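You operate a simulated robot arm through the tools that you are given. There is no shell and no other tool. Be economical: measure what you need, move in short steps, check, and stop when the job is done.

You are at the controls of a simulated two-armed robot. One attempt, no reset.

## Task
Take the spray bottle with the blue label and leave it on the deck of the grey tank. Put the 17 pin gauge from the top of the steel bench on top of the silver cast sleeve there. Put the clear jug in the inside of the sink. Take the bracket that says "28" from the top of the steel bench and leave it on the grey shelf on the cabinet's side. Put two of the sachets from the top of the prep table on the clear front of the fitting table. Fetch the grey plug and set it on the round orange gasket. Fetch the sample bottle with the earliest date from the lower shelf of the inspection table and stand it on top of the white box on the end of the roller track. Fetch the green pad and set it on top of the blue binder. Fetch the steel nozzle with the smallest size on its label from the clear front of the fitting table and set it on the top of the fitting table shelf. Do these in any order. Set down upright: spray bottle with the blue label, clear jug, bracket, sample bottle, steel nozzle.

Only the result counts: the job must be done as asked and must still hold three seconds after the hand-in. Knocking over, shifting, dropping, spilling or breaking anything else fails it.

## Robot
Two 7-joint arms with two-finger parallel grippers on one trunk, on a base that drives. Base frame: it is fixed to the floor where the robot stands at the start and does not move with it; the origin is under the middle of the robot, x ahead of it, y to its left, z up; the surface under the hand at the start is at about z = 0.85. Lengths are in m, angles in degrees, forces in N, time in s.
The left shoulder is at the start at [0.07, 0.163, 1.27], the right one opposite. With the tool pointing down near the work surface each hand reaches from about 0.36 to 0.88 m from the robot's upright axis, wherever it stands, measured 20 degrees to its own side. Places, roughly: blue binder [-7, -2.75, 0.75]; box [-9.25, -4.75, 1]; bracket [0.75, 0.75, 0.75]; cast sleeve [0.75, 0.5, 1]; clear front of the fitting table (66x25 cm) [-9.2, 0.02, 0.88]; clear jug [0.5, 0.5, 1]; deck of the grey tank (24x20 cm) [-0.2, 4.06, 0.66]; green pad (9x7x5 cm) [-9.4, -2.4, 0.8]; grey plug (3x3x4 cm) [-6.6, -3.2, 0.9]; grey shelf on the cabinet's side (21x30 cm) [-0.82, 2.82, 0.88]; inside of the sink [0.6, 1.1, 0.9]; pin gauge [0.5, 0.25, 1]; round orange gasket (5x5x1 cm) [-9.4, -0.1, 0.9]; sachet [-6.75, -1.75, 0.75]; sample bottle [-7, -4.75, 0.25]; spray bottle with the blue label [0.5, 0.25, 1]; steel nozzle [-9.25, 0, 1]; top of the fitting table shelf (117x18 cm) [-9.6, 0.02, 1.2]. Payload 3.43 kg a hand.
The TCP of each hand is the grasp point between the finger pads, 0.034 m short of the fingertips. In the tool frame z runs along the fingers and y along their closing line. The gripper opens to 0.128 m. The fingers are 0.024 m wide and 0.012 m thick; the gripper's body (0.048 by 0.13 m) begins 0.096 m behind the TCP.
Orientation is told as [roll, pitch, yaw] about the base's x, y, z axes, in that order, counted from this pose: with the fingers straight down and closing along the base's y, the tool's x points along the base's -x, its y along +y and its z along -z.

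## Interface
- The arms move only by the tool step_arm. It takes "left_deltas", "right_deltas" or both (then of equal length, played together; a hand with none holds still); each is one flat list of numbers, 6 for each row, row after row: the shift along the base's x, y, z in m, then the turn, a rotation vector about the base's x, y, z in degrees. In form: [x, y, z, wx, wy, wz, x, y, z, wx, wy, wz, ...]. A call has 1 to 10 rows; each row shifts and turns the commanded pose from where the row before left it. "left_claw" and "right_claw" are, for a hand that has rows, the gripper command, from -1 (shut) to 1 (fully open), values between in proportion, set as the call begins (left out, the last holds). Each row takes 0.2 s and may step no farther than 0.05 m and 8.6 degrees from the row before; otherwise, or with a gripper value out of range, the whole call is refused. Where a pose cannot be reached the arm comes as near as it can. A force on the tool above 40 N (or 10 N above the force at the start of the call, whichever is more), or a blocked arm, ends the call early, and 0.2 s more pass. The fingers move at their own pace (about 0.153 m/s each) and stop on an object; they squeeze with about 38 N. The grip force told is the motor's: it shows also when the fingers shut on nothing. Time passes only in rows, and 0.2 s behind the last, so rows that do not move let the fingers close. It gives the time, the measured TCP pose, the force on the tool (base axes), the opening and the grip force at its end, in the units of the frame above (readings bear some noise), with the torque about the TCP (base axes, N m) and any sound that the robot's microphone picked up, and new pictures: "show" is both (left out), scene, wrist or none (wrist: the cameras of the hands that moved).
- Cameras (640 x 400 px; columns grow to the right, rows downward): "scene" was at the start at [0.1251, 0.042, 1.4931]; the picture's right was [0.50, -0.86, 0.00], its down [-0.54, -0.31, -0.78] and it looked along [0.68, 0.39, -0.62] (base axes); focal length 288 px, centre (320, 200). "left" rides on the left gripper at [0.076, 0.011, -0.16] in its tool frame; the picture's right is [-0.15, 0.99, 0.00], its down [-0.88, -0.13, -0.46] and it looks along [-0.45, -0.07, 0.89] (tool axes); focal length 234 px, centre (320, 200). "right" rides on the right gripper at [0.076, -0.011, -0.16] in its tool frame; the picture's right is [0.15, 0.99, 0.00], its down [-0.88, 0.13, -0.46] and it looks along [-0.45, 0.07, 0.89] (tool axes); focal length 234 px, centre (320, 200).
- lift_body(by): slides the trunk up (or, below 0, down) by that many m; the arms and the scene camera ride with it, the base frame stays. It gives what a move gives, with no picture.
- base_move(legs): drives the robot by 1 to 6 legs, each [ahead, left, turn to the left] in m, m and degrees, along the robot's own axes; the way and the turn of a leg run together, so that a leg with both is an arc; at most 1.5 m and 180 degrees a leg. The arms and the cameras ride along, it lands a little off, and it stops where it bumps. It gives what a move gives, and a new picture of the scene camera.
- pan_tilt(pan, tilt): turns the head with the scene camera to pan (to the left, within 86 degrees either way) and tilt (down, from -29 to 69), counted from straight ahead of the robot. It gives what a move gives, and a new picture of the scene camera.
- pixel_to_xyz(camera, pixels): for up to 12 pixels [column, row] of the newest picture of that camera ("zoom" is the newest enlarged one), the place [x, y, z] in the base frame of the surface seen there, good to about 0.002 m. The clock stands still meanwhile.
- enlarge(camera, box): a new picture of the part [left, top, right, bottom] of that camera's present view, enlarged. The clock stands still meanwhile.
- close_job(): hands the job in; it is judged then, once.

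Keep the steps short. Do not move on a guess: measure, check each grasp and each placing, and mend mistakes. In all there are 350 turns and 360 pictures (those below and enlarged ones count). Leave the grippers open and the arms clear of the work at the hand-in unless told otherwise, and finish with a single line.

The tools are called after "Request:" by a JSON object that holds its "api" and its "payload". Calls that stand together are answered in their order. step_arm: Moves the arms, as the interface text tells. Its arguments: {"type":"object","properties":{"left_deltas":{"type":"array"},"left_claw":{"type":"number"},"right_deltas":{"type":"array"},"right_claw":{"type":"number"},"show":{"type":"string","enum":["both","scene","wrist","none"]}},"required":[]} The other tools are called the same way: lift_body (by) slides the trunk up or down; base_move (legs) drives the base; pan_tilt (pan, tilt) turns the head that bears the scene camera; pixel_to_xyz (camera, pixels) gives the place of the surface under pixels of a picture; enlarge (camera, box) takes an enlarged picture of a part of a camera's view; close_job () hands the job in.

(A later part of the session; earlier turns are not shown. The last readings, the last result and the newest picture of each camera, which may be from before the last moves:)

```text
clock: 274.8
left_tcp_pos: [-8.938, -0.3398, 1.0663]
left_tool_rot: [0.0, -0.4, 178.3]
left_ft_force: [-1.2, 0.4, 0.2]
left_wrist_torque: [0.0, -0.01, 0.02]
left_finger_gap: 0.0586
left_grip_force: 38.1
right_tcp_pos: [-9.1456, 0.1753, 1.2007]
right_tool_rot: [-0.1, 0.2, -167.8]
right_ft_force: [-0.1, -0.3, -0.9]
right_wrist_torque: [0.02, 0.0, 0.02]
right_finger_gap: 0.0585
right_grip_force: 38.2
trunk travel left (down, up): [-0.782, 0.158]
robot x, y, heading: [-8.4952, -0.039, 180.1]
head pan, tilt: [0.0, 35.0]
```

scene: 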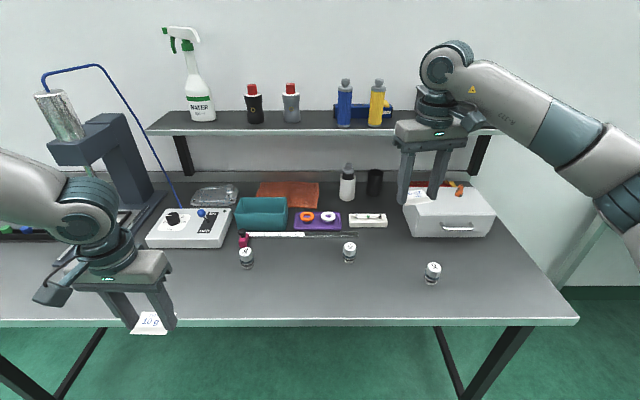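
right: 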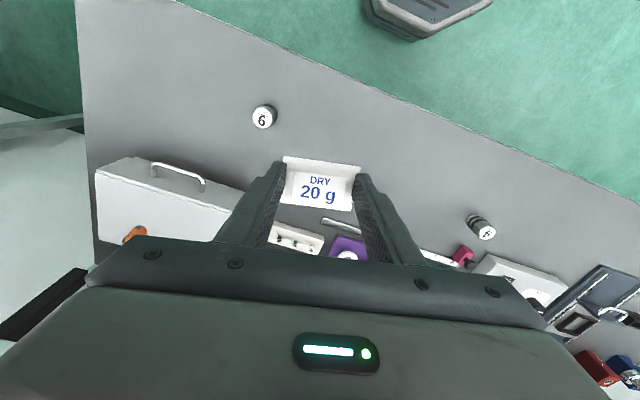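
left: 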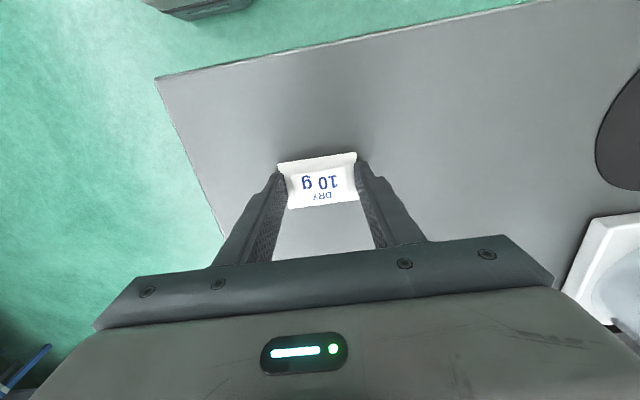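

A third nozzle at (432,272). I zoom on the nozzles' labels.

Request:
{"api": "enlarge", "payload": {"camera": "scene", "box": [230, 235, 270, 275]}}

Request:
{"api": "enlarge", "payload": {"camera": "scene", "box": [330, 235, 450, 290]}}

Request:
{"api": "pixel_to_xyz", "payload": {"camera": "scene", "pixels": [[246, 252], [349, 248], [433, 267], [300, 290], [250, 290], [380, 290], [443, 230], [430, 240]]}}

```text
10.00 times, centred on (250, 255) of scene
```

zoom: 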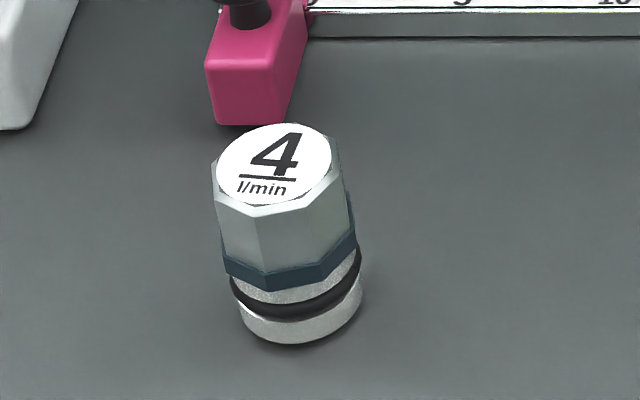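

```text
5.33 times, centred on (390, 262) of scene
```

zoom: 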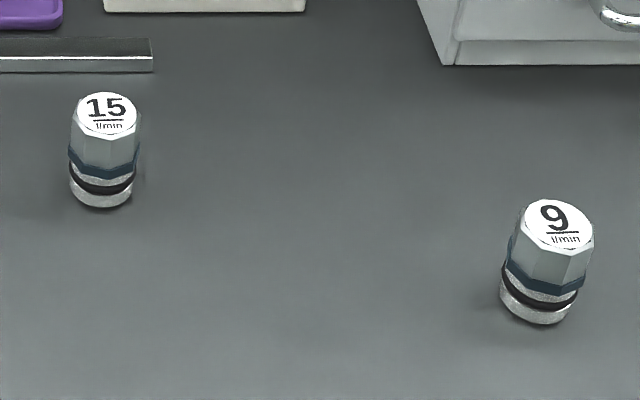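

```text
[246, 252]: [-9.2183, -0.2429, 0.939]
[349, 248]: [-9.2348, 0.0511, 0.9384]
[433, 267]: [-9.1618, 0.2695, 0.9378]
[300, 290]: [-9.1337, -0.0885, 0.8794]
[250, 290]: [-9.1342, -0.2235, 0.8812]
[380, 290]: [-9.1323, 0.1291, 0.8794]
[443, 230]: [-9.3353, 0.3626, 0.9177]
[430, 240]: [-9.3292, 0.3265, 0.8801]
```

4 is the smallest. I place sachet A at (−9.13,0.145), clear of nozzles 9 and 15: move over and descend.

Request:
{"api": "step_arm", "payload": {"right_deltas": [0.008, -0.015, -0.02, 0, 0, 0, 0.008, -0.015, -0.03, 0, 0, 0, 0, 0, -0.045, 0, 0, 0, 0, 0, -0.045, 0, 0, 0, 0, 0, -0.045, 0, 0, 0, 0, 0, -0.045, 0, 0, 0, 0, 0, -0.035, 0, 0, 0, 0, 0, -0.01, 0, 0, 0], "show": "both"}}

```text
clock: 276.6
left_tcp_pos: [-8.9366, -0.3414, 1.0676]
left_tool_rot: [-0.2, -0.5, 178.4]
left_ft_force: [-0.3, 0.0, -0.7]
left_wrist_torque: [0.0, 0.0, 0.01]
left_finger_gap: 0.0587
left_grip_force: 38.3
right_tcp_pos: [-9.1285, 0.1441, 0.9277]
right_tool_rot: [-0.1, 0.1, -167.7]
right_ft_force: [-1.4, 0.1, -0.8]
right_wrist_torque: [0.02, 0.01, 0.0]
right_finger_gap: 0.0587
right_grip_force: 38.4
trunk travel left (down, up): [-0.782, 0.158]
robot x, y, heading: [-8.4963, -0.042, 179.9]
head pan, tilt: [0.0, 35.0]
```

scene: 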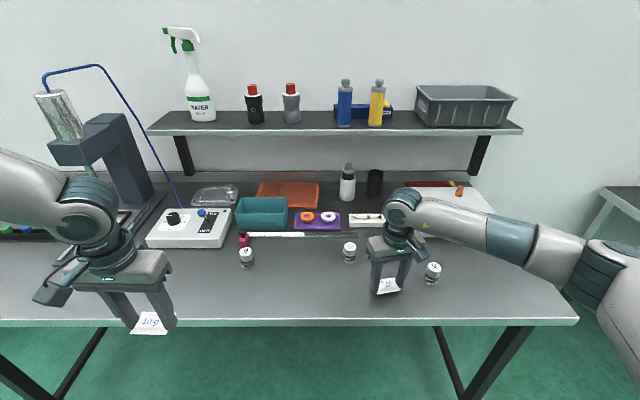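
right: 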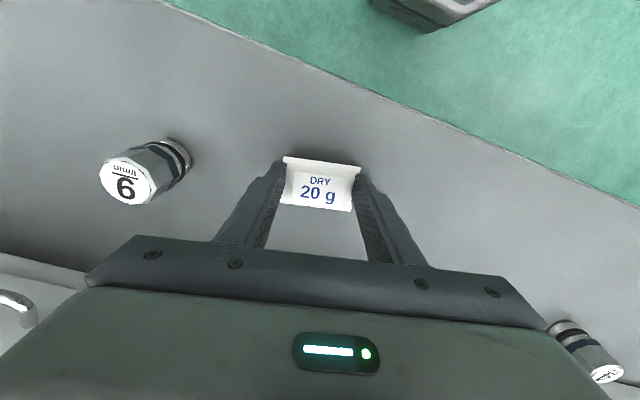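

I lower 6 mm and open.

Request:
{"api": "step_arm", "payload": {"right_deltas": [0, 0, -0.004, 0, 0, 0, 0, 0, -0.003, 0, 0, 0], "show": "none"}}

Request:
{"api": "step_arm", "payload": {"right_deltas": [0, 0, 0, 0, 0, 0, 0, 0, 0, 0, 0, 0], "right_claw": 0.4, "show": "wrist"}}

```text
clock: 277.2
left_tcp_pos: [-8.938, -0.34, 1.0673]
left_tool_rot: [-0.1, -0.6, 178.4]
left_ft_force: [-0.6, 1.1, -0.2]
left_wrist_torque: [-0.01, 0.01, -0.01]
left_finger_gap: 0.0587
left_grip_force: 37.8
right_tcp_pos: [-9.1281, 0.144, 0.9208]
right_tool_rot: [-0.1, 0.1, -167.8]
right_ft_force: [0.1, 0.9, -0.3]
right_wrist_torque: [-0.02, -0.02, 0.01]
right_finger_gap: 0.0586
right_grip_force: 37.6
trunk travel left (down, up): [-0.782, 0.158]
robot x, y, heading: [-8.4966, -0.0367, 180.0]
head pan, tilt: [0.0, 35.0]
```

```text
clock: 277.8
left_tcp_pos: [-8.938, -0.3401, 1.0681]
left_tool_rot: [-0.2, -0.6, 178.4]
left_ft_force: [0.0, -1.0, -0.8]
left_wrist_torque: [0.02, 0.01, 0.02]
left_finger_gap: 0.0586
left_grip_force: 38.1
right_tcp_pos: [-9.1272, 0.1433, 0.9217]
right_tool_rot: [-0.1, 0.1, -167.8]
right_ft_force: [1.0, -0.5, -0.2]
right_wrist_torque: [-0.02, 0.01, -0.01]
right_finger_gap: 0.0895
right_grip_force: 0.1
trunk travel left (down, up): [-0.782, 0.158]
robot x, y, heading: [-8.493, -0.0354, 180.2]
head pan, tilt: [0.0, 35.0]
```

right: 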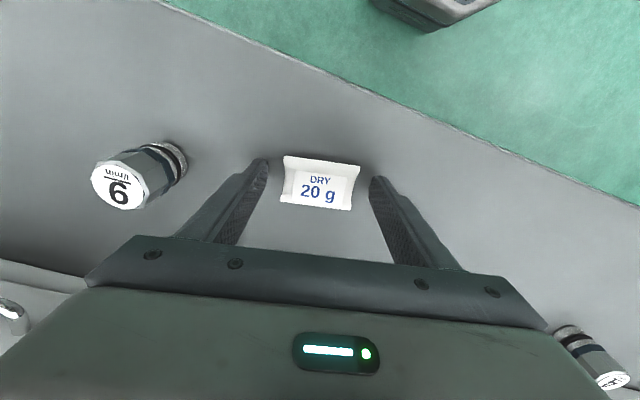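

Sachet A rests on the front. I raise the right hand, then shift the robot 0.25 right for the left-hand placing.

Request:
{"api": "step_arm", "payload": {"right_deltas": [0, 0, 0.03, 0, 0, 0, 0, 0, 0.045, 0, 0, 0, 0, 0, 0.045, 0, 0, 0, 0, 0, 0.045, 0, 0, 0, 0, 0, 0.045, 0, 0, 0, 0.045, 0, 0.01, 0, 0, 0, 0.045, 0, 0.01, 0, 0, 0], "show": "none"}}

Request:
{"api": "base_move", "payload": {"legs": [[0, -0.25, 0]]}}

Request:
{"api": "step_arm", "payload": {"left_deltas": [-0.045, 0, 0, 0, 0, 0, -0.045, 0, 0, 0, 0, 0, -0.045, 0, 0, 0, 0, 0, -0.045, 0, 0, 0, 0, 0], "show": "both"}}

```text
clock: 279.4
left_tcp_pos: [-8.9355, -0.3401, 1.0676]
left_tool_rot: [-0.1, -0.5, 178.4]
left_ft_force: [-0.6, -0.2, 0.8]
left_wrist_torque: [-0.01, 0.01, -0.02]
left_finger_gap: 0.0586
left_grip_force: 37.8
right_tcp_pos: [-9.0374, 0.1441, 1.1529]
right_tool_rot: [0.0, 0.0, -167.9]
right_ft_force: [0.3, 0.4, -0.3]
right_wrist_torque: [0.01, 0.0, -0.04]
right_finger_gap: 0.0893
right_grip_force: 0.0
trunk travel left (down, up): [-0.782, 0.158]
robot x, y, heading: [-8.4959, -0.036, 179.9]
head pan, tilt: [0.0, 35.0]
```

```text
clock: 281.2
left_tcp_pos: [-8.9357, -0.0918, 1.0676]
left_tool_rot: [-0.1, -0.6, 178.5]
left_ft_force: [0.5, 0.1, -0.1]
left_wrist_torque: [0.01, -0.01, 0.01]
left_finger_gap: 0.0588
left_grip_force: 37.8
right_tcp_pos: [-9.0376, 0.3922, 1.1515]
right_tool_rot: [-0.1, 0.1, -167.6]
right_ft_force: [0.0, -0.7, -0.2]
right_wrist_torque: [0.0, 0.0, -0.02]
right_finger_gap: 0.0896
right_grip_force: 0.0
trunk travel left (down, up): [-0.782, 0.158]
robot x, y, heading: [-8.4939, 0.2133, 179.9]
head pan, tilt: [0.0, 35.0]
```

scene: 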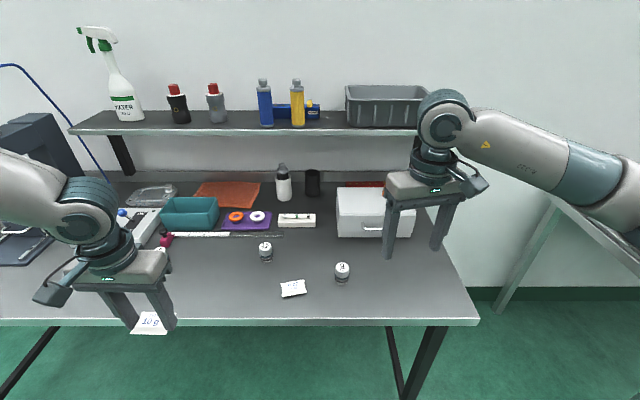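

```text
clock: 282.2
left_tcp_pos: [-9.1166, -0.0927, 1.0643]
left_tool_rot: [-0.2, -0.3, 178.5]
left_ft_force: [-0.4, 0.2, -0.1]
left_wrist_torque: [0.02, 0.01, 0.01]
left_finger_gap: 0.0587
left_grip_force: 38.1
right_tcp_pos: [-9.0406, 0.3916, 1.1501]
right_tool_rot: [-0.1, 0.2, -167.7]
right_ft_force: [-0.9, 0.0, -0.6]
right_wrist_torque: [-0.01, -0.05, 0.01]
right_finger_gap: 0.0898
right_grip_force: 0.1
trunk travel left (down, up): [-0.782, 0.158]
robot x, y, heading: [-8.4937, 0.2122, 180.1]
head pan, tilt: [0.0, 35.0]
```

scene: 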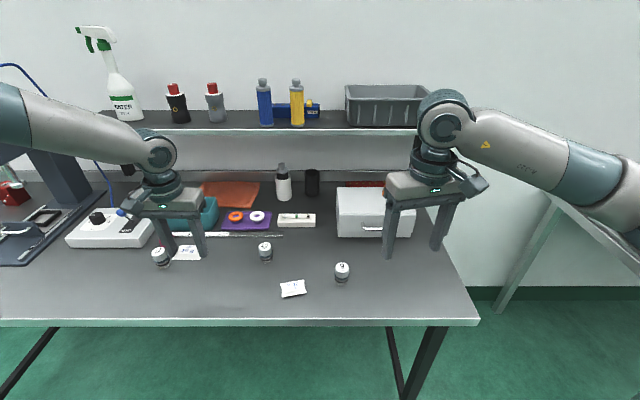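
left: 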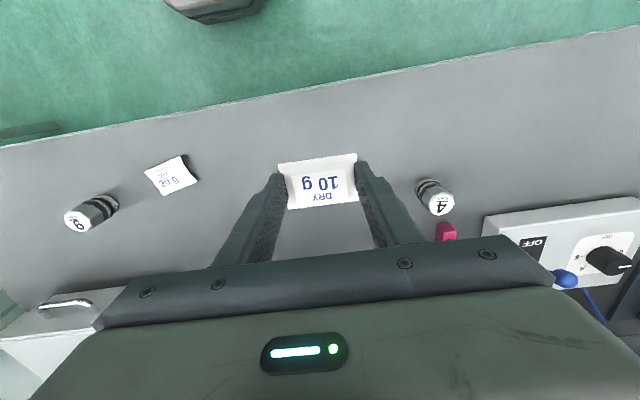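

Free spot at (−9.12,−0.093). I lower the left hand to z≈0.921.

Request:
{"api": "step_arm", "payload": {"left_deltas": [-0.002, 0, -0.04, 0, 0, 0, -0.002, 0, -0.04, 0, 0, 0, -0.002, 0, -0.04, 0, 0, 0, 0, 0, -0.015, 0, 0, 0, 0, 0, -0.008, 0, 0, 0], "show": "wrist"}}

```text
clock: 283.4
left_tcp_pos: [-9.1048, -0.1041, 0.9427]
left_tool_rot: [-0.2, -0.6, 178.5]
left_ft_force: [1.0, -0.6, -0.6]
left_wrist_torque: [0.01, 0.0, 0.02]
left_finger_gap: 0.0586
left_grip_force: 37.9
left hand out of reach, approached as far as the arm can: row 3, 4, 5
right_tcp_pos: [-9.0405, 0.3925, 1.1512]
right_tool_rot: [-0.1, 0.2, -167.6]
right_ft_force: [-0.2, 0.0, 0.6]
right_wrist_torque: [-0.03, -0.02, 0.0]
right_finger_gap: 0.0896
right_grip_force: 0.1
trunk travel left (down, up): [-0.782, 0.158]
robot x, y, heading: [-8.4935, 0.2108, 180.0]
head pan, tilt: [0.0, 35.0]
```

left: 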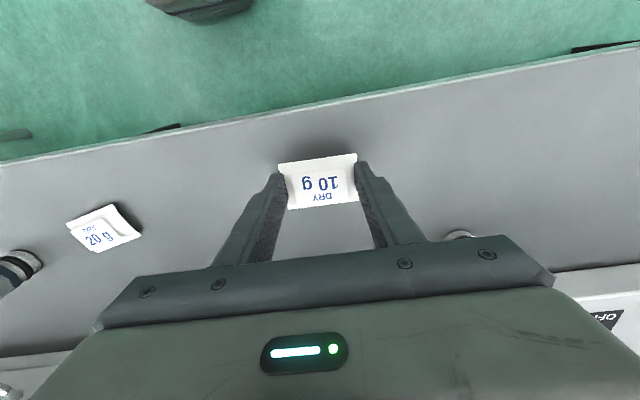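

At the arm's limit; base 0.03 ahead and trunk −0.02 finish it.

Request:
{"api": "base_move", "payload": {"legs": [[0.03, 0, 0]]}}

Request:
{"api": "lift_body", "payload": {"by": -0.021}}

Request:
{"api": "step_arm", "payload": {"left_deltas": [0, 0, 0, 0, 0, 0, 0, 0, 0, 0, 0, 0], "left_claw": 0.4, "show": "wrist"}}

```text
clock: 284.2
left_tcp_pos: [-9.1306, -0.1041, 0.9466]
left_tool_rot: [-0.1, -0.9, 178.5]
left_ft_force: [2.0, -0.1, 0.1]
left_wrist_torque: [-0.02, 0.08, 0.02]
left_finger_gap: 0.0587
left_grip_force: 37.7
right_tcp_pos: [-9.0621, 0.393, 1.1543]
right_tool_rot: [-0.1, -0.2, -167.5]
right_ft_force: [0.6, 0.3, -0.4]
right_wrist_torque: [-0.04, 0.08, 0.04]
right_finger_gap: 0.0897
right_grip_force: 0.0
trunk travel left (down, up): [-0.782, 0.158]
robot x, y, heading: [-8.5223, 0.214, 180.3]
head pan, tilt: [0.0, 35.0]
```

scene: 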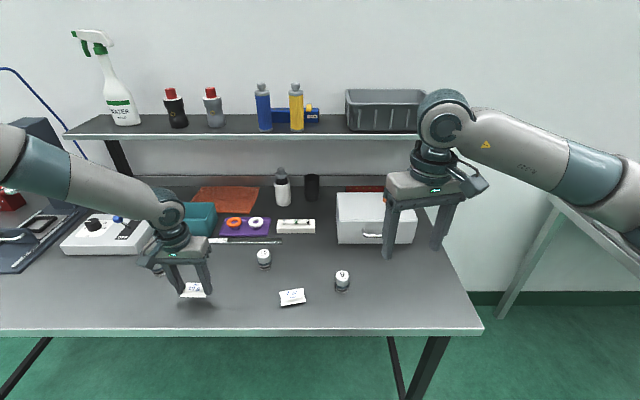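

```text
clock: 284.9
left_tcp_pos: [-9.1341, -0.1039, 0.9225]
left_tool_rot: [-0.3, -0.5, 178.5]
left_ft_force: [-0.3, 0.1, 0.1]
left_wrist_torque: [-0.03, -0.01, 0.01]
left_finger_gap: 0.0589
left_grip_force: 37.8
right_tcp_pos: [-9.0677, 0.3927, 1.1308]
right_tool_rot: [-0.1, 0.1, -167.6]
right_ft_force: [0.4, 0.1, 0.3]
right_wrist_torque: [-0.01, 0.0, 0.04]
right_finger_gap: 0.0894
right_grip_force: 0.1
trunk travel left (down, up): [-0.761, 0.179]
robot x, y, heading: [-8.5234, 0.2141, 180.1]
head pan, tilt: [0.0, 35.0]
```

```text
clock: 285.5
left_tcp_pos: [-9.1343, -0.1054, 0.9237]
left_tool_rot: [-0.2, -0.6, 178.5]
left_ft_force: [0.3, -0.2, 0.1]
left_wrist_torque: [-0.02, 0.0, -0.03]
left_finger_gap: 0.0896
left_grip_force: 0.1
right_tcp_pos: [-9.0677, 0.3922, 1.1309]
right_tool_rot: [-0.1, 0.1, -167.6]
right_ft_force: [-1.7, -0.9, 0.1]
right_wrist_torque: [0.01, -0.02, -0.02]
right_finger_gap: 0.0895
right_grip_force: 0.0
trunk travel left (down, up): [-0.761, 0.179]
robot x, y, heading: [-8.5236, 0.2158, 179.7]
head pan, tilt: [0.0, 35.0]
```

left: 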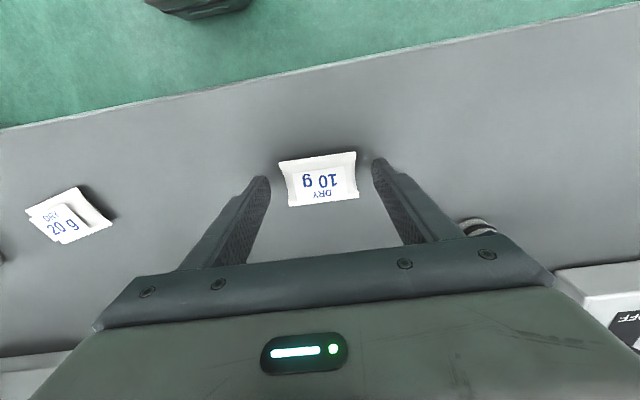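

Sachet B is down. I raise the trunk, lift and draw back the left hand, and measure the shelf items.

Request:
{"api": "lift_body", "payload": {"by": 0.16}}

Request:
{"api": "step_arm", "payload": {"left_deltas": [0.02, -0.01, 0.04, 0, 0, 0, 0.04, -0.02, 0.02, 0, 0, 0, 0.04, -0.02, 0.02, 0, 0, 0, 0.04, -0.02, 0.02, 0, 0, 0, 0.04, -0.02, 0.02, 0, 0, 0], "show": "scene"}}

Request:
{"api": "enlarge", "payload": {"camera": "scene", "box": [60, 60, 460, 310]}}

```text
clock: 287.3
left_tcp_pos: [-9.1342, -0.1036, 1.0829]
left_tool_rot: [-0.2, -0.6, 178.6]
left_ft_force: [0.4, 0.0, -0.7]
left_wrist_torque: [0.02, 0.0, 0.02]
left_finger_gap: 0.0896
left_grip_force: 0.0
right_tcp_pos: [-9.0672, 0.3922, 1.2909]
right_tool_rot: [-0.1, 0.1, -167.7]
right_ft_force: [0.3, -0.1, -1.1]
right_wrist_torque: [0.02, -0.01, -0.03]
right_finger_gap: 0.0897
right_grip_force: 0.0
trunk travel left (down, up): [-0.921, 0.019]
robot x, y, heading: [-8.5238, 0.2156, 180.0]
head pan, tilt: [0.0, 35.0]
```

```text
clock: 288.5
left_tcp_pos: [-8.9523, -0.1939, 1.2031]
left_tool_rot: [-0.3, -0.8, 178.3]
left_ft_force: [-0.4, -0.3, 0.4]
left_wrist_torque: [0.02, 0.04, -0.03]
left_finger_gap: 0.0897
left_grip_force: 0.0
right_tcp_pos: [-9.0636, 0.3917, 1.2935]
right_tool_rot: [-0.2, -0.2, -167.7]
right_ft_force: [0.3, -0.8, 0.1]
right_wrist_torque: [0.01, 0.06, 0.04]
right_finger_gap: 0.0898
right_grip_force: 0.2
trunk travel left (down, up): [-0.921, 0.019]
robot x, y, heading: [-8.5252, 0.2109, 179.7]
head pan, tilt: [0.0, 35.0]
```

scene: 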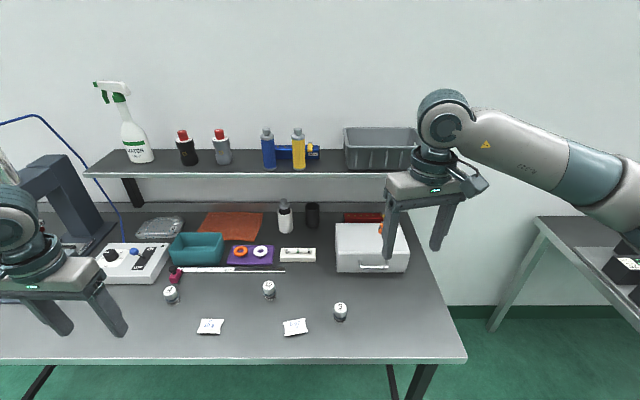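

```text
1.60 times, centred on (260, 185) of scene
```

zoom: 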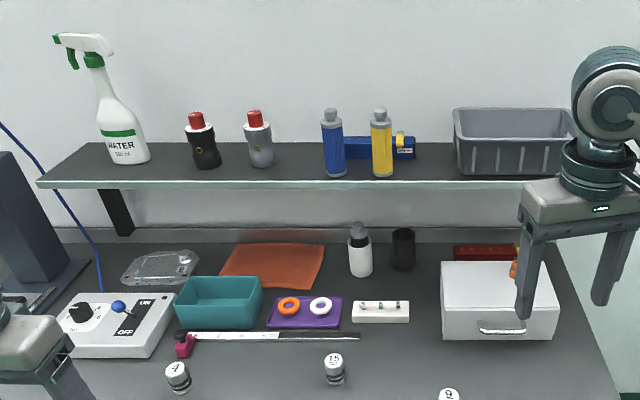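

Request:
{"api": "pixel_to_xyz", "payload": {"camera": "scene", "pixels": [[245, 168], [245, 176], [223, 160], [268, 165], [188, 160], [205, 172], [245, 155], [345, 168], [330, 168], [299, 165], [172, 293], [268, 130]]}}

```text
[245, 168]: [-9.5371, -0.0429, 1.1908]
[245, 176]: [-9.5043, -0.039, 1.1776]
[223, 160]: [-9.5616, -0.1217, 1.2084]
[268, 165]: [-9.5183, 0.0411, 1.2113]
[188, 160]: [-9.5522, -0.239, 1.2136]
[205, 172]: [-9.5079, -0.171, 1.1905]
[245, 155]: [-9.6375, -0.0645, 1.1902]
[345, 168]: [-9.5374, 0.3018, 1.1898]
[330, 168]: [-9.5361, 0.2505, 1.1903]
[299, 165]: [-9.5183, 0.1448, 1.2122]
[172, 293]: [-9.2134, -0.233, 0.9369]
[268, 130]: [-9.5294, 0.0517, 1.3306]
```

Free shelf gap between grey and blue bottles: y −0.09…0.02, x≈−9.555, z 1.19. I slide left 0.465 so the right hand can take nozzle 4.

Request:
{"api": "step_arm", "payload": {"left_deltas": [0.04, 0, 0.03, 0, 0, 0, 0.02, 0, 0.04, 0, 0, 0, 0, 0, 0.04, 0, 0, 0, 0, 0, 0.04, 0, 0, 0], "right_deltas": [0.04, 0, 0, 0, 0, -3, 0.04, 0, 0, 0, 0, -3, 0.02, 0, 0, 0, 0, -3, 0, 0, 0, 0, 0, -3], "show": "none"}}

Request:
{"api": "base_move", "payload": {"legs": [[0, 0.465, 0]]}}

Request:
{"api": "pixel_to_xyz", "payload": {"camera": "scene", "pixels": [[320, 200], [200, 200], [150, 150], [100, 180]]}}

```text
clock: 289.5
left_tcp_pos: [-8.8971, -0.1934, 1.3526]
left_tool_rot: [-0.2, -0.5, 178.5]
left_ft_force: [-0.4, 1.0, -0.2]
left_wrist_torque: [-0.01, 0.01, 0.0]
left_finger_gap: 0.0895
left_grip_force: 0.0
right_tcp_pos: [-8.9676, 0.3944, 1.2904]
right_tool_rot: [0.0, 0.2, -179.7]
right_ft_force: [0.0, 0.0, 0.6]
right_wrist_torque: [0.0, 0.02, -0.01]
right_finger_gap: 0.0894
right_grip_force: 0.0
trunk travel left (down, up): [-0.921, 0.019]
robot x, y, heading: [-8.5257, 0.2169, 179.8]
head pan, tilt: [0.0, 35.0]
```

```text
clock: 292.4
left_tcp_pos: [-8.8972, -0.6653, 1.3531]
left_tool_rot: [-0.1, -0.7, 178.6]
left_ft_force: [-0.8, 0.5, 0.1]
left_wrist_torque: [-0.02, -0.02, 0.03]
left_finger_gap: 0.0896
left_grip_force: 0.0
right_tcp_pos: [-8.967, -0.0793, 1.2897]
right_tool_rot: [0.1, 0.0, -179.6]
right_ft_force: [0.7, 0.7, 0.1]
right_wrist_torque: [-0.01, 0.01, 0.01]
right_finger_gap: 0.0893
right_grip_force: 0.0
trunk travel left (down, up): [-0.921, 0.019]
robot x, y, heading: [-8.5241, -0.2588, 180.2]
head pan, tilt: [0.0, 35.0]
```

scene: 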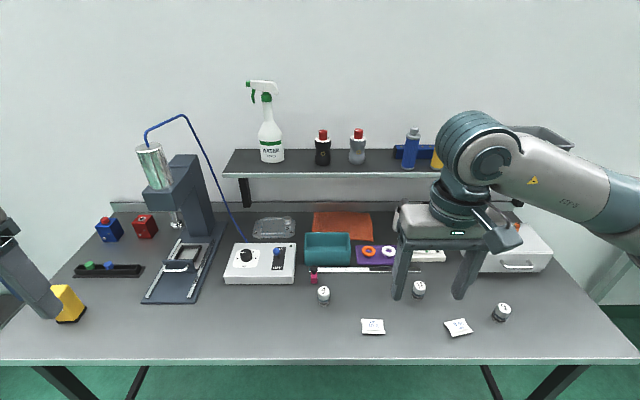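

```text
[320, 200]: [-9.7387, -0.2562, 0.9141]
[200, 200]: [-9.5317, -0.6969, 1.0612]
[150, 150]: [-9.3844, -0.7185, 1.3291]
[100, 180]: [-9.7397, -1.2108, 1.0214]
```

I bring the right hand above nozzle 4 (−9.213,−0.24).

Request:
{"api": "step_arm", "payload": {"right_deltas": [-0.0405, -0.0267, 0, 0, 0, 0, -0.0405, -0.0267, 0, 0, 0, 0, -0.0405, -0.0267, 0, 0, 0, 0, -0.0405, -0.0267, 0, 0, 0, 0, -0.0405, -0.0267, 0, 0, 0, 0, -0.0405, -0.0267, 0, 0, 0, 0, 0, 0, -0.05, 0, 0, 0, 0, 0, -0.05, 0, 0, 0, 0, 0, -0.05, 0, 0, 0], "right_claw": 0.15, "show": "wrist"}}

```text
clock: 294.4
left_tcp_pos: [-8.8974, -0.669, 1.3513]
left_tool_rot: [-0.3, -0.6, 178.5]
left_ft_force: [-0.4, 0.2, 0.2]
left_wrist_torque: [0.0, -0.03, 0.0]
left_finger_gap: 0.0897
left_grip_force: 0.1
right_tcp_pos: [-9.2126, -0.2423, 1.1398]
right_tool_rot: [-0.1, 0.0, -179.5]
right_ft_force: [-0.7, 0.2, 0.3]
right_wrist_torque: [0.0, 0.01, -0.05]
right_finger_gap: 0.0737
right_grip_force: 0.2
trunk travel left (down, up): [-0.921, 0.019]
robot x, y, heading: [-8.5221, -0.2617, 179.8]
head pan, tilt: [0.0, 35.0]
```

right: 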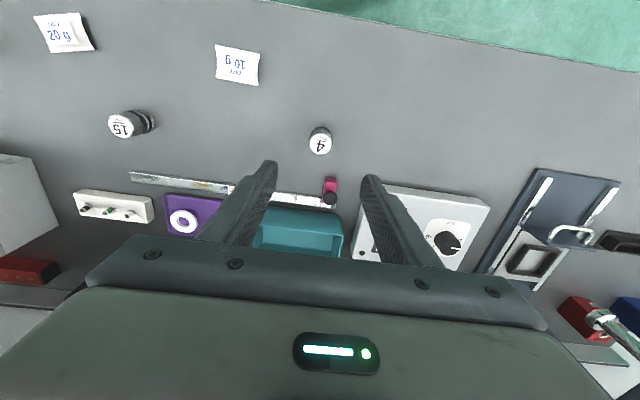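

Request:
{"api": "pixel_to_xyz", "payload": {"camera": "right", "pixels": [[319, 145], [320, 133], [309, 144], [331, 143], [319, 155], [330, 185], [322, 190]]}}

Request:
{"api": "enlarge", "payload": {"camera": "right", "box": [290, 115, 354, 215]}}

```text
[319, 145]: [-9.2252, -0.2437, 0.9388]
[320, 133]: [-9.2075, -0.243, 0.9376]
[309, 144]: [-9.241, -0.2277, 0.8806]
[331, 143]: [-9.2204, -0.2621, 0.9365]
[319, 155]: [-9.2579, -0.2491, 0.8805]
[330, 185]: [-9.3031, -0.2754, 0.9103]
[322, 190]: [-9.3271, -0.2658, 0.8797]
```

```text
4.00 times, centred on (322, 165) of right
```

zoom: 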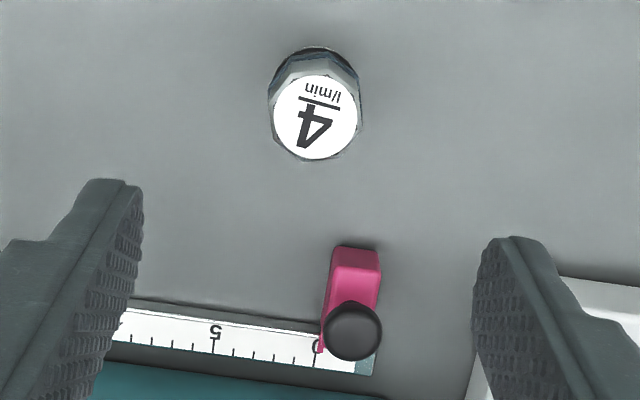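

Nozzle centre (−9.223,−0.245), top 0.938. I descend to z≈0.952 to hold its top part.

Request:
{"api": "step_arm", "payload": {"right_deltas": [-0.005, -0.0015, -0.045, 0, 0, 0, -0.005, -0.0015, -0.045, 0, 0, 0, 0, 0, -0.045, 0, 0, 0, 0, 0, -0.04, 0, 0, 0, 0, 0, -0.012, 0, 0, 0], "show": "wrist"}}

```text
clock: 295.6
left_tcp_pos: [-8.8973, -0.6675, 1.3518]
left_tool_rot: [-0.2, -0.6, 178.5]
left_ft_force: [0.3, -0.1, 0.1]
left_wrist_torque: [-0.01, -0.03, 0.01]
left_finger_gap: 0.0895
left_grip_force: 0.1
right_tcp_pos: [-9.2203, -0.2443, 0.9538]
right_tool_rot: [-0.1, 0.1, -179.6]
right_ft_force: [0.2, -0.7, 0.4]
right_wrist_torque: [-0.04, -0.01, -0.03]
right_finger_gap: 0.0737
right_grip_force: 0.0
trunk travel left (down, up): [-0.921, 0.019]
robot x, y, heading: [-8.5227, -0.255, 180.0]
head pan, tilt: [0.0, 35.0]
```

right: 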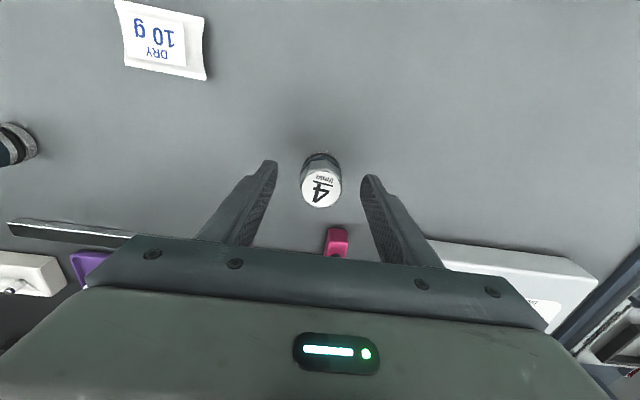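

Centred. I close and lift.

Request:
{"api": "step_arm", "payload": {"right_deltas": [-0.002, 0, -0.002, 0, 0, 0, 0, 0, 0, 0, 0, 0, 0, 0, 0, 0, 0, 0, 0, 0, 0.03, 0, 0, 0, 0, 0, 0.03, 0, 0, 0], "right_claw": -1, "show": "wrist"}}

```text
clock: 296.8
left_tcp_pos: [-8.8955, -0.6661, 1.3525]
left_tool_rot: [-0.1, -0.7, 178.6]
left_ft_force: [0.6, -0.4, 0.4]
left_wrist_torque: [0.01, 0.02, -0.01]
left_finger_gap: 0.0897
left_grip_force: 0.1
right_tcp_pos: [-9.222, -0.2429, 1.0135]
right_tool_rot: [-0.1, 0.0, -179.6]
right_ft_force: [0.1, -0.3, -1.3]
right_wrist_torque: [-0.04, -0.03, 0.01]
right_finger_gap: 0.0365
right_grip_force: 38.5
trunk travel left (down, up): [-0.921, 0.019]
robot x, y, heading: [-8.5237, -0.2582, 179.9]
head pan, tilt: [0.0, 35.0]
```

right: 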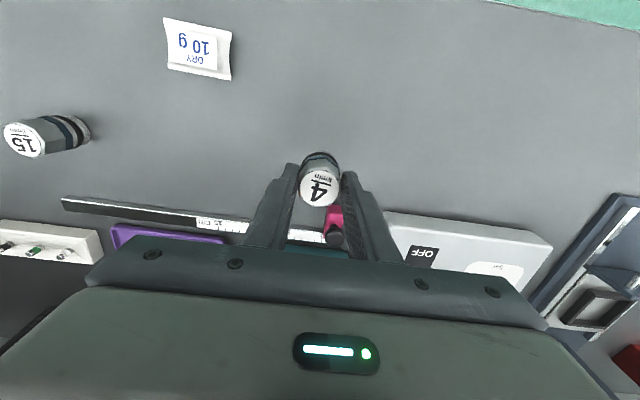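

Nozzle 4 held. I raise it to z≈1.40 and move to y≈−0.035, then drive 0.25 ahead.

Request:
{"api": "step_arm", "payload": {"right_deltas": [0, 0, 0.048, 0, 0, 0, 0, 0, 0.048, 0, 0, 0, 0, 0, 0.048, 0, 0, 0, 0, 0, 0.048, 0, 0, 0, 0, 0, 0.048, 0, 0, 0, 0, 0.03, 0.036, 0, 0, 0, 0, 0.03, 0.036, 0, 0, 0, 0, 0.048, 0.01, 0, 0, 0, 0, 0.048, 0.01, 0, 0, 0, 0, 0.048, 0.01, 0, 0, 0], "show": "none"}}

Request:
{"api": "base_move", "payload": {"legs": [[0.2, 0, 0]]}}

```text
clock: 298.9
left_tcp_pos: [-8.8958, -0.6667, 1.3535]
left_tool_rot: [-0.2, -0.7, 178.6]
left_ft_force: [0.1, 0.5, 0.2]
left_wrist_torque: [-0.01, -0.02, 0.01]
left_finger_gap: 0.0896
left_grip_force: 0.1
right_tcp_pos: [-9.2197, -0.0359, 1.3541]
right_tool_rot: [0.0, 0.1, -179.5]
right_ft_force: [-1.0, 0.6, -2.4]
right_wrist_torque: [-0.01, 0.01, -0.01]
right_finger_gap: 0.0367
right_grip_force: 38.3
trunk travel left (down, up): [-0.921, 0.019]
robot x, y, heading: [-8.527, -0.2615, 179.9]
head pan, tilt: [0.0, 35.0]
```

```text
clock: 300.5
left_tcp_pos: [-9.089, -0.6668, 1.3544]
left_tool_rot: [-0.3, -1.0, 178.4]
left_ft_force: [0.3, -0.4, 0.3]
left_wrist_torque: [-0.02, 0.06, -0.01]
left_finger_gap: 0.0896
left_grip_force: 0.1
right_tcp_pos: [-9.4122, -0.0381, 1.3581]
right_tool_rot: [-0.1, -0.2, -179.5]
right_ft_force: [-0.2, 0.9, -1.0]
right_wrist_torque: [0.01, 0.02, -0.02]
right_finger_gap: 0.0365
right_grip_force: 38.1
trunk travel left (down, up): [-0.921, 0.019]
robot x, y, heading: [-8.722, -0.258, 180.1]
head pan, tilt: [0.0, 35.0]
```

scene: 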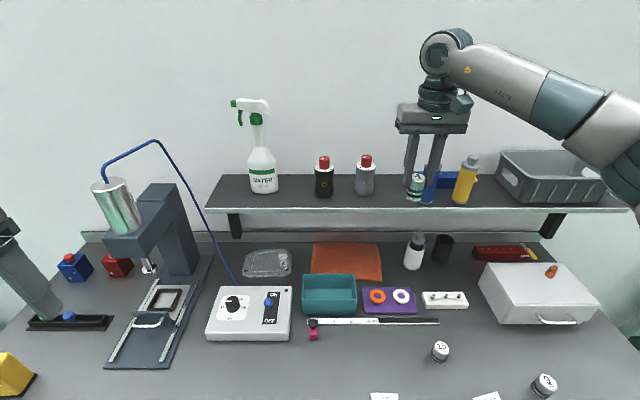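

Lined up with the gap at y≈−0.038. I drive 0.06 more and extend to x≈−9.555.

Request:
{"api": "base_move", "payload": {"legs": [[0.06, 0, 0]]}}

Request:
{"api": "step_arm", "payload": {"right_deltas": [-0.04, 0.001, 0, 0, 0, 0, -0.04, 0.001, 0, 0, 0, 0], "show": "both"}}

```text
clock: 301.5
left_tcp_pos: [-9.1433, -0.6671, 1.3554]
left_tool_rot: [-0.2, -1.0, 178.5]
left_ft_force: [1.2, 0.0, 0.4]
left_wrist_torque: [-0.01, 0.12, -0.03]
left_finger_gap: 0.0899
left_grip_force: 0.1
right_tcp_pos: [-9.467, -0.0378, 1.3607]
right_tool_rot: [-0.1, -0.3, -179.6]
right_ft_force: [1.8, 0.5, -1.0]
right_wrist_torque: [0.02, 0.11, -0.02]
right_finger_gap: 0.0366
right_grip_force: 37.9
trunk travel left (down, up): [-0.921, 0.019]
robot x, y, heading: [-8.7853, -0.2584, 179.8]
head pan, tilt: [0.0, 35.0]
```

scene: 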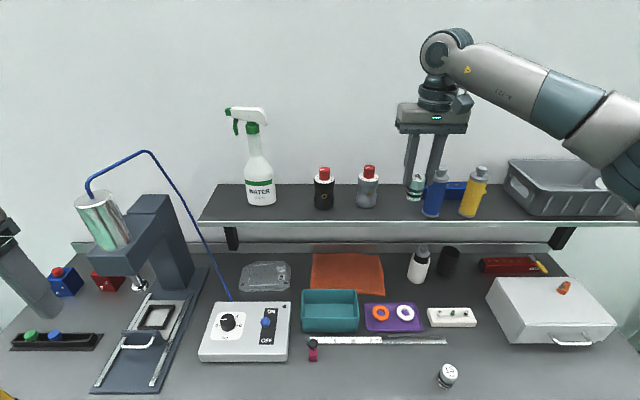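

```text
clock: 302.1
left_tcp_pos: [-9.1508, -0.6694, 1.3527]
left_tool_rot: [-0.3, -0.8, 178.5]
left_ft_force: [0.8, -0.4, 1.2]
left_wrist_torque: [0.01, 0.0, 0.02]
left_finger_gap: 0.0896
left_grip_force: 0.1
right_tcp_pos: [-9.5543, -0.0386, 1.3566]
right_tool_rot: [-0.2, -0.1, -179.7]
right_ft_force: [0.0, 0.0, -1.0]
right_wrist_torque: [0.04, 0.0, 0.03]
right_finger_gap: 0.0364
right_grip_force: 37.8
trunk travel left (down, up): [-0.921, 0.019]
robot x, y, heading: [-8.7811, -0.258, 179.9]
head pan, tilt: [0.0, 35.0]
```

scene: 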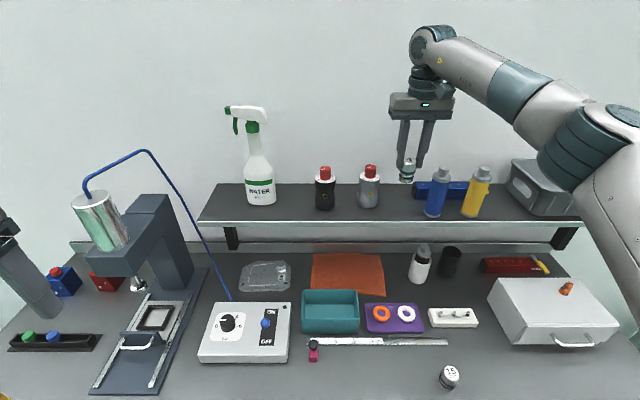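
right: 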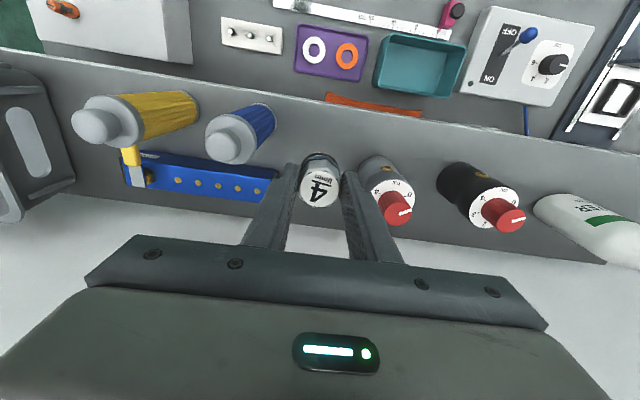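

I check the blue tool's end and the grey bottle near the fingers.

Request:
{"api": "pixel_to_xyz", "payload": {"camera": "right", "pixels": [[268, 178], [262, 195], [240, 140], [268, 125], [365, 165], [385, 180], [398, 205], [310, 215], [300, 140], [345, 150]]}}

```text
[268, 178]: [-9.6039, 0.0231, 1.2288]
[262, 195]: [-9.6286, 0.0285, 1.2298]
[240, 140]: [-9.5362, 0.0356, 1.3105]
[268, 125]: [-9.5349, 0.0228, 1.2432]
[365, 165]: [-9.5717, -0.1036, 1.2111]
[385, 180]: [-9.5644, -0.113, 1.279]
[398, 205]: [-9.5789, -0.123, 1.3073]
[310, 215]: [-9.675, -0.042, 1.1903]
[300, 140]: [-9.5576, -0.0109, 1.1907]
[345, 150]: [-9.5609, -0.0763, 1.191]
```

Gap is clear from −0.10 to 0.02. I lower by 0.088, then creep.

Request:
{"api": "step_arm", "payload": {"right_deltas": [0, 0, -0.035, 0, 0, 0, 0, 0, -0.035, 0, 0, 0, 0, 0, -0.014, 0, 0, 0, 0, 0, -0.005, 0, 0, 0], "show": "both"}}

```text
clock: 303.1
left_tcp_pos: [-9.1532, -0.6668, 1.3514]
left_tool_rot: [-0.3, -0.7, 178.6]
left_ft_force: [-0.2, -0.2, 0.6]
left_wrist_torque: [0.0, -0.01, -0.02]
left_finger_gap: 0.0896
left_grip_force: 0.1
right_tcp_pos: [-9.5589, -0.0349, 1.2665]
right_tool_rot: [-0.1, 0.2, -179.5]
right_ft_force: [-0.7, 0.6, -1.2]
right_wrist_torque: [0.0, -0.03, 0.04]
right_finger_gap: 0.0364
right_grip_force: 37.5
trunk travel left (down, up): [-0.921, 0.019]
robot x, y, heading: [-8.7796, -0.2612, 180.1]
head pan, tilt: [0.0, 35.0]
```

scene: 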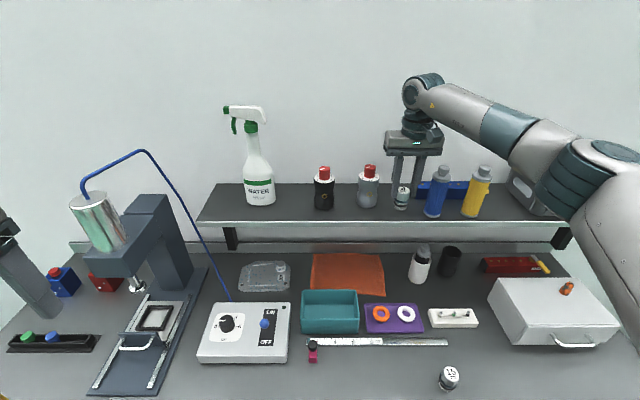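
right: 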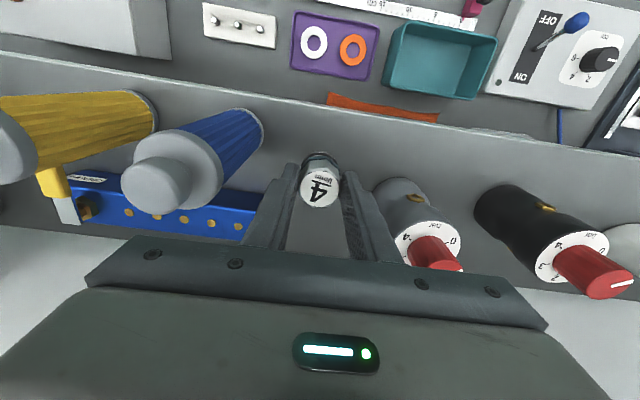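

I creep down until contact.

Request:
{"api": "step_arm", "payload": {"right_deltas": [0, 0, -0.003, 0, 0, 0, 0, 0, -0.002, 0, 0, 0, 0, 0, -0.0015, 0, 0, 0], "show": "none"}}

```text
clock: 303.9
left_tcp_pos: [-9.1521, -0.6673, 1.3536]
left_tool_rot: [-0.3, -0.8, 178.5]
left_ft_force: [0.3, -0.3, -0.6]
left_wrist_torque: [0.01, 0.0, 0.02]
left_finger_gap: 0.0896
left_grip_force: 0.0
right_tcp_pos: [-9.557, -0.0359, 1.2624]
right_tool_rot: [0.1, -0.3, -179.6]
right_ft_force: [-5.0, 1.7, 18.0]
right_wrist_torque: [0.07, 0.2, 0.03]
right_finger_gap: 0.0366
right_grip_force: 37.8
trunk travel left (down, up): [-0.921, 0.019]
robot x, y, heading: [-8.7817, -0.2599, 179.9]
head pan, tilt: [0.0, 35.0]
```

Contact. I open slightly (gap ≈0.052) and rise straight up.

Request:
{"api": "step_arm", "payload": {"right_deltas": [0, 0, 0.001, 0, 0, 0, 0, 0, 0, 0, 0, 0], "right_claw": -0.18, "show": "wrist"}}

Request:
{"api": "step_arm", "payload": {"right_deltas": [0, 0, 0.015, 0, 0, 0, 0, 0, 0.025, 0, 0, 0, 0, 0, 0.035, 0, 0, 0, 0, 0, 0.035, 0, 0, 0, 0.045, 0, 0, 0, 0, 0, 0.045, 0, 0, 0, 0, 0, 0.045, 0, 0, 0, 0, 0], "show": "scene"}}

```text
clock: 304.5
left_tcp_pos: [-9.152, -0.6672, 1.3518]
left_tool_rot: [-0.2, -0.7, 178.5]
left_ft_force: [-0.3, 0.4, -0.2]
left_wrist_torque: [0.01, 0.01, 0.03]
left_finger_gap: 0.0897
left_grip_force: 0.1
right_tcp_pos: [-9.5568, -0.0353, 1.2615]
right_tool_rot: [-0.1, 0.0, -179.6]
right_ft_force: [0.7, 0.1, -1.1]
right_wrist_torque: [0.0, 0.02, 0.03]
right_finger_gap: 0.0527
right_grip_force: 0.1
trunk travel left (down, up): [-0.921, 0.019]
robot x, y, heading: [-8.7807, -0.2547, 180.0]
head pan, tilt: [0.0, 35.0]
```

right: 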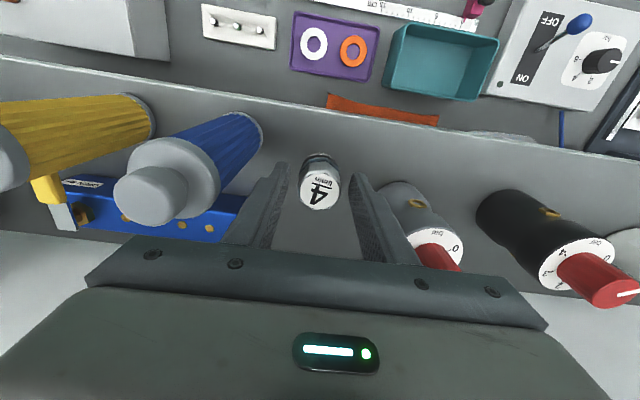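

```text
clock: 306.1
left_tcp_pos: [-9.1509, -0.6678, 1.352]
left_tool_rot: [-0.3, -0.8, 178.5]
left_ft_force: [-0.3, -0.2, 0.4]
left_wrist_torque: [0.0, -0.02, -0.02]
left_finger_gap: 0.0898
left_grip_force: 0.1
right_tcp_pos: [-9.4186, -0.0352, 1.3698]
right_tool_rot: [0.0, 0.1, -179.6]
right_ft_force: [0.1, 0.4, 0.2]
right_wrist_torque: [-0.01, 0.01, -0.01]
right_finger_gap: 0.0525
right_grip_force: 0.1
trunk travel left (down, up): [-0.921, 0.019]
robot x, y, heading: [-8.7808, -0.2572, 179.6]
head pan, tilt: [0.0, 35.0]
```

scene: 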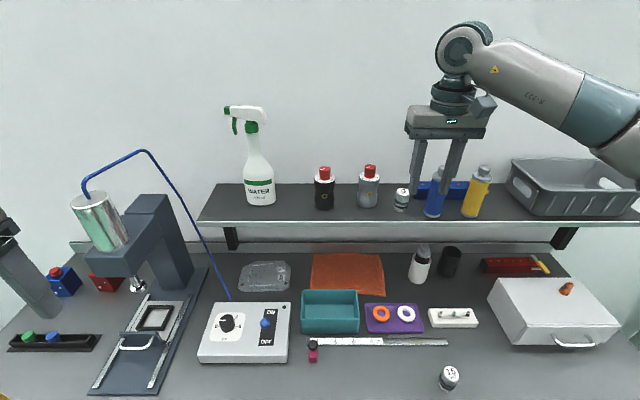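

Nozzle 4 stands on the shelf. I measure the orange gasket for later, then back away.

Request:
{"api": "enlarge", "payload": {"camera": "scene", "box": [355, 295, 435, 340]}}

Request:
{"api": "pixel_to_xyz", "payload": {"camera": "scene", "pixels": [[374, 313], [388, 313], [381, 307], [381, 319], [381, 313], [395, 325], [401, 190]]}}

Request:
{"api": "base_move", "payload": {"legs": [[-0.5, 0, 0]]}}

```text
8.00 times, centred on (395, 318) of scene
```

zoom: 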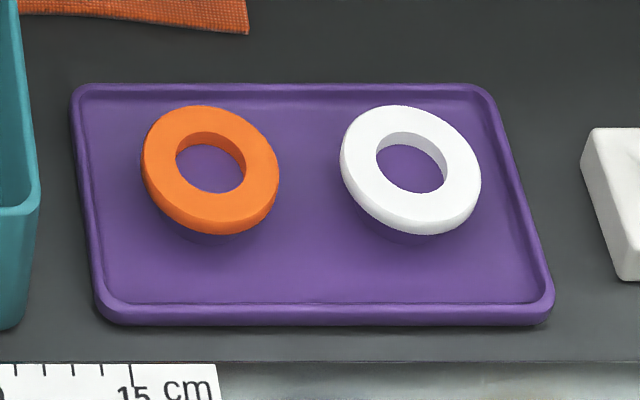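

```text
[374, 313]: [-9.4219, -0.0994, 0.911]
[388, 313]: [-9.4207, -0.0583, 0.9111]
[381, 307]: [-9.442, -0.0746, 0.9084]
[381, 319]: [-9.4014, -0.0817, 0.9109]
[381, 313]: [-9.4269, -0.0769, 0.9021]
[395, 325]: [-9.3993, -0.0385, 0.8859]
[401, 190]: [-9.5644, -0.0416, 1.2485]
```

```text
clock: 309.1
left_tcp_pos: [-8.6454, -0.669, 1.3518]
left_tool_rot: [-0.2, -0.7, 179.0]
left_ft_force: [0.2, -0.1, -0.7]
left_wrist_torque: [0.02, -0.04, 0.0]
left_finger_gap: 0.0896
left_grip_force: 0.1
right_tcp_pos: [-8.9176, -0.0384, 1.3668]
right_tool_rot: [0.0, 0.1, -179.1]
right_ft_force: [-0.2, 0.4, -0.2]
right_wrist_torque: [0.0, 0.02, -0.01]
right_finger_gap: 0.0524
right_grip_force: 0.0
trunk travel left (down, up): [-0.921, 0.019]
robot x, y, heading: [-8.279, -0.2593, -179.7]
head pan, tilt: [0.0, 35.0]
```

scene: 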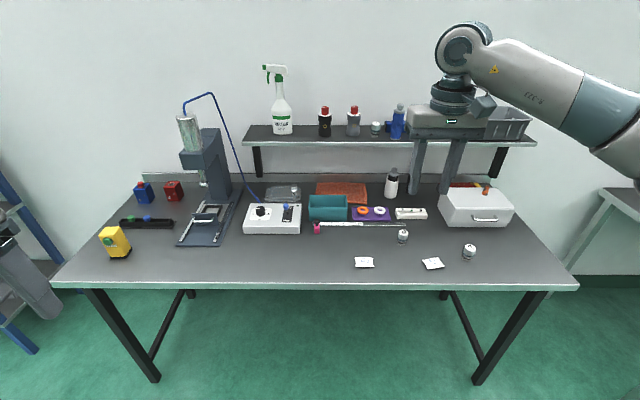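

Now to the green pad: I slide left (south) in two legs, keeping x≈−8.2, and lower the trunk a bit.

Request:
{"api": "base_move", "payload": {"legs": [[0, 1.1, 0], [0, 1.0, 0]]}}

Request:
{"api": "lift_body", "payload": {"by": -0.15}}

Request:
{"api": "pan_tilt", "payload": {"pan": 0, "tilt": 32}}

```text
clock: 319.4
left_tcp_pos: [-8.665, -2.7415, 1.3532]
left_tool_rot: [-0.2, -0.6, 177.4]
left_ft_force: [1.1, 0.2, 0.4]
left_wrist_torque: [-0.02, -0.01, -0.01]
left_finger_gap: 0.0896
left_grip_force: 0.0
right_tcp_pos: [-8.9202, -2.1065, 1.3694]
right_tool_rot: [-0.1, 0.0, 179.3]
right_ft_force: [0.3, -0.6, -0.3]
right_wrist_torque: [-0.02, -0.02, 0.04]
right_finger_gap: 0.0527
right_grip_force: 0.0
trunk travel left (down, up): [-0.921, 0.019]
robot x, y, heading: [-8.2872, -2.344, 178.7]
head pan, tilt: [0.0, 35.0]
```

scene: 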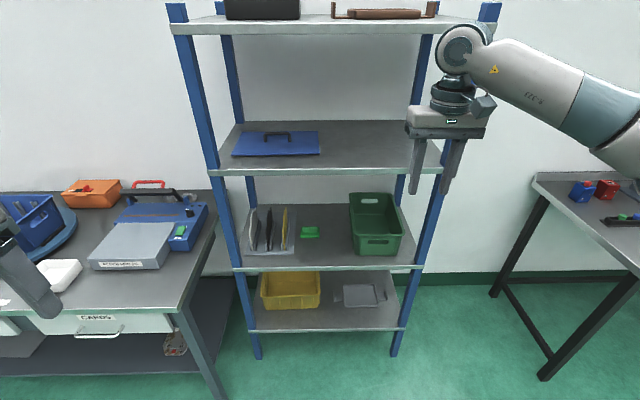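

```text
clock: 321.2
left_tcp_pos: [-8.6657, -2.7429, 1.2026]
left_tool_rot: [-0.3, -0.7, 177.4]
left_ft_force: [0.4, 0.4, 0.5]
left_wrist_torque: [0.0, -0.01, 0.0]
left_finger_gap: 0.0896
left_grip_force: 0.1
right_tcp_pos: [-8.9207, -2.1066, 1.2186]
right_tool_rot: [0.0, 0.1, 179.3]
right_ft_force: [0.1, 0.0, 1.2]
right_wrist_torque: [0.04, -0.01, 0.01]
right_finger_gap: 0.0524
right_grip_force: 0.0
trunk travel left (down, up): [-0.771, 0.169]
robot x, y, heading: [-8.2877, -2.3415, 178.6]
head pan, tilt: [0.0, 35.0]
```

```text
clock: 321.8
left_tcp_pos: [-8.6663, -2.7427, 1.2016]
left_tool_rot: [-0.2, -0.6, 177.5]
left_ft_force: [0.2, -0.2, -0.4]
left_wrist_torque: [-0.03, -0.01, 0.01]
left_finger_gap: 0.0897
left_grip_force: 0.0
right_tcp_pos: [-8.9196, -2.1077, 1.218]
right_tool_rot: [-0.1, 0.1, 179.4]
right_ft_force: [0.0, -0.2, 0.4]
right_wrist_torque: [0.02, 0.02, 0.02]
right_finger_gap: 0.0523
right_grip_force: 0.0
trunk travel left (down, up): [-0.771, 0.169]
robot x, y, heading: [-8.288, -2.3412, 178.8]
head pan, tilt: [0.0, 32.0]
```

scene: 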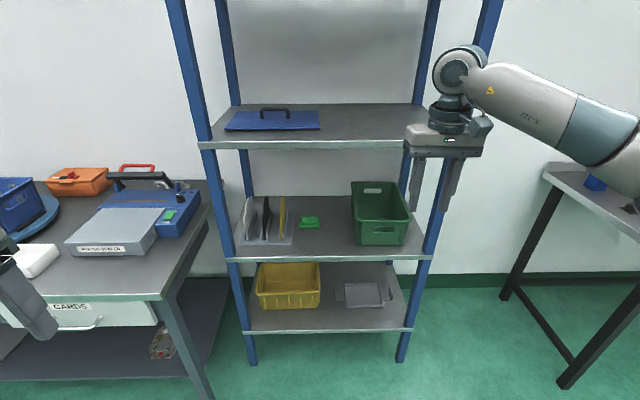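

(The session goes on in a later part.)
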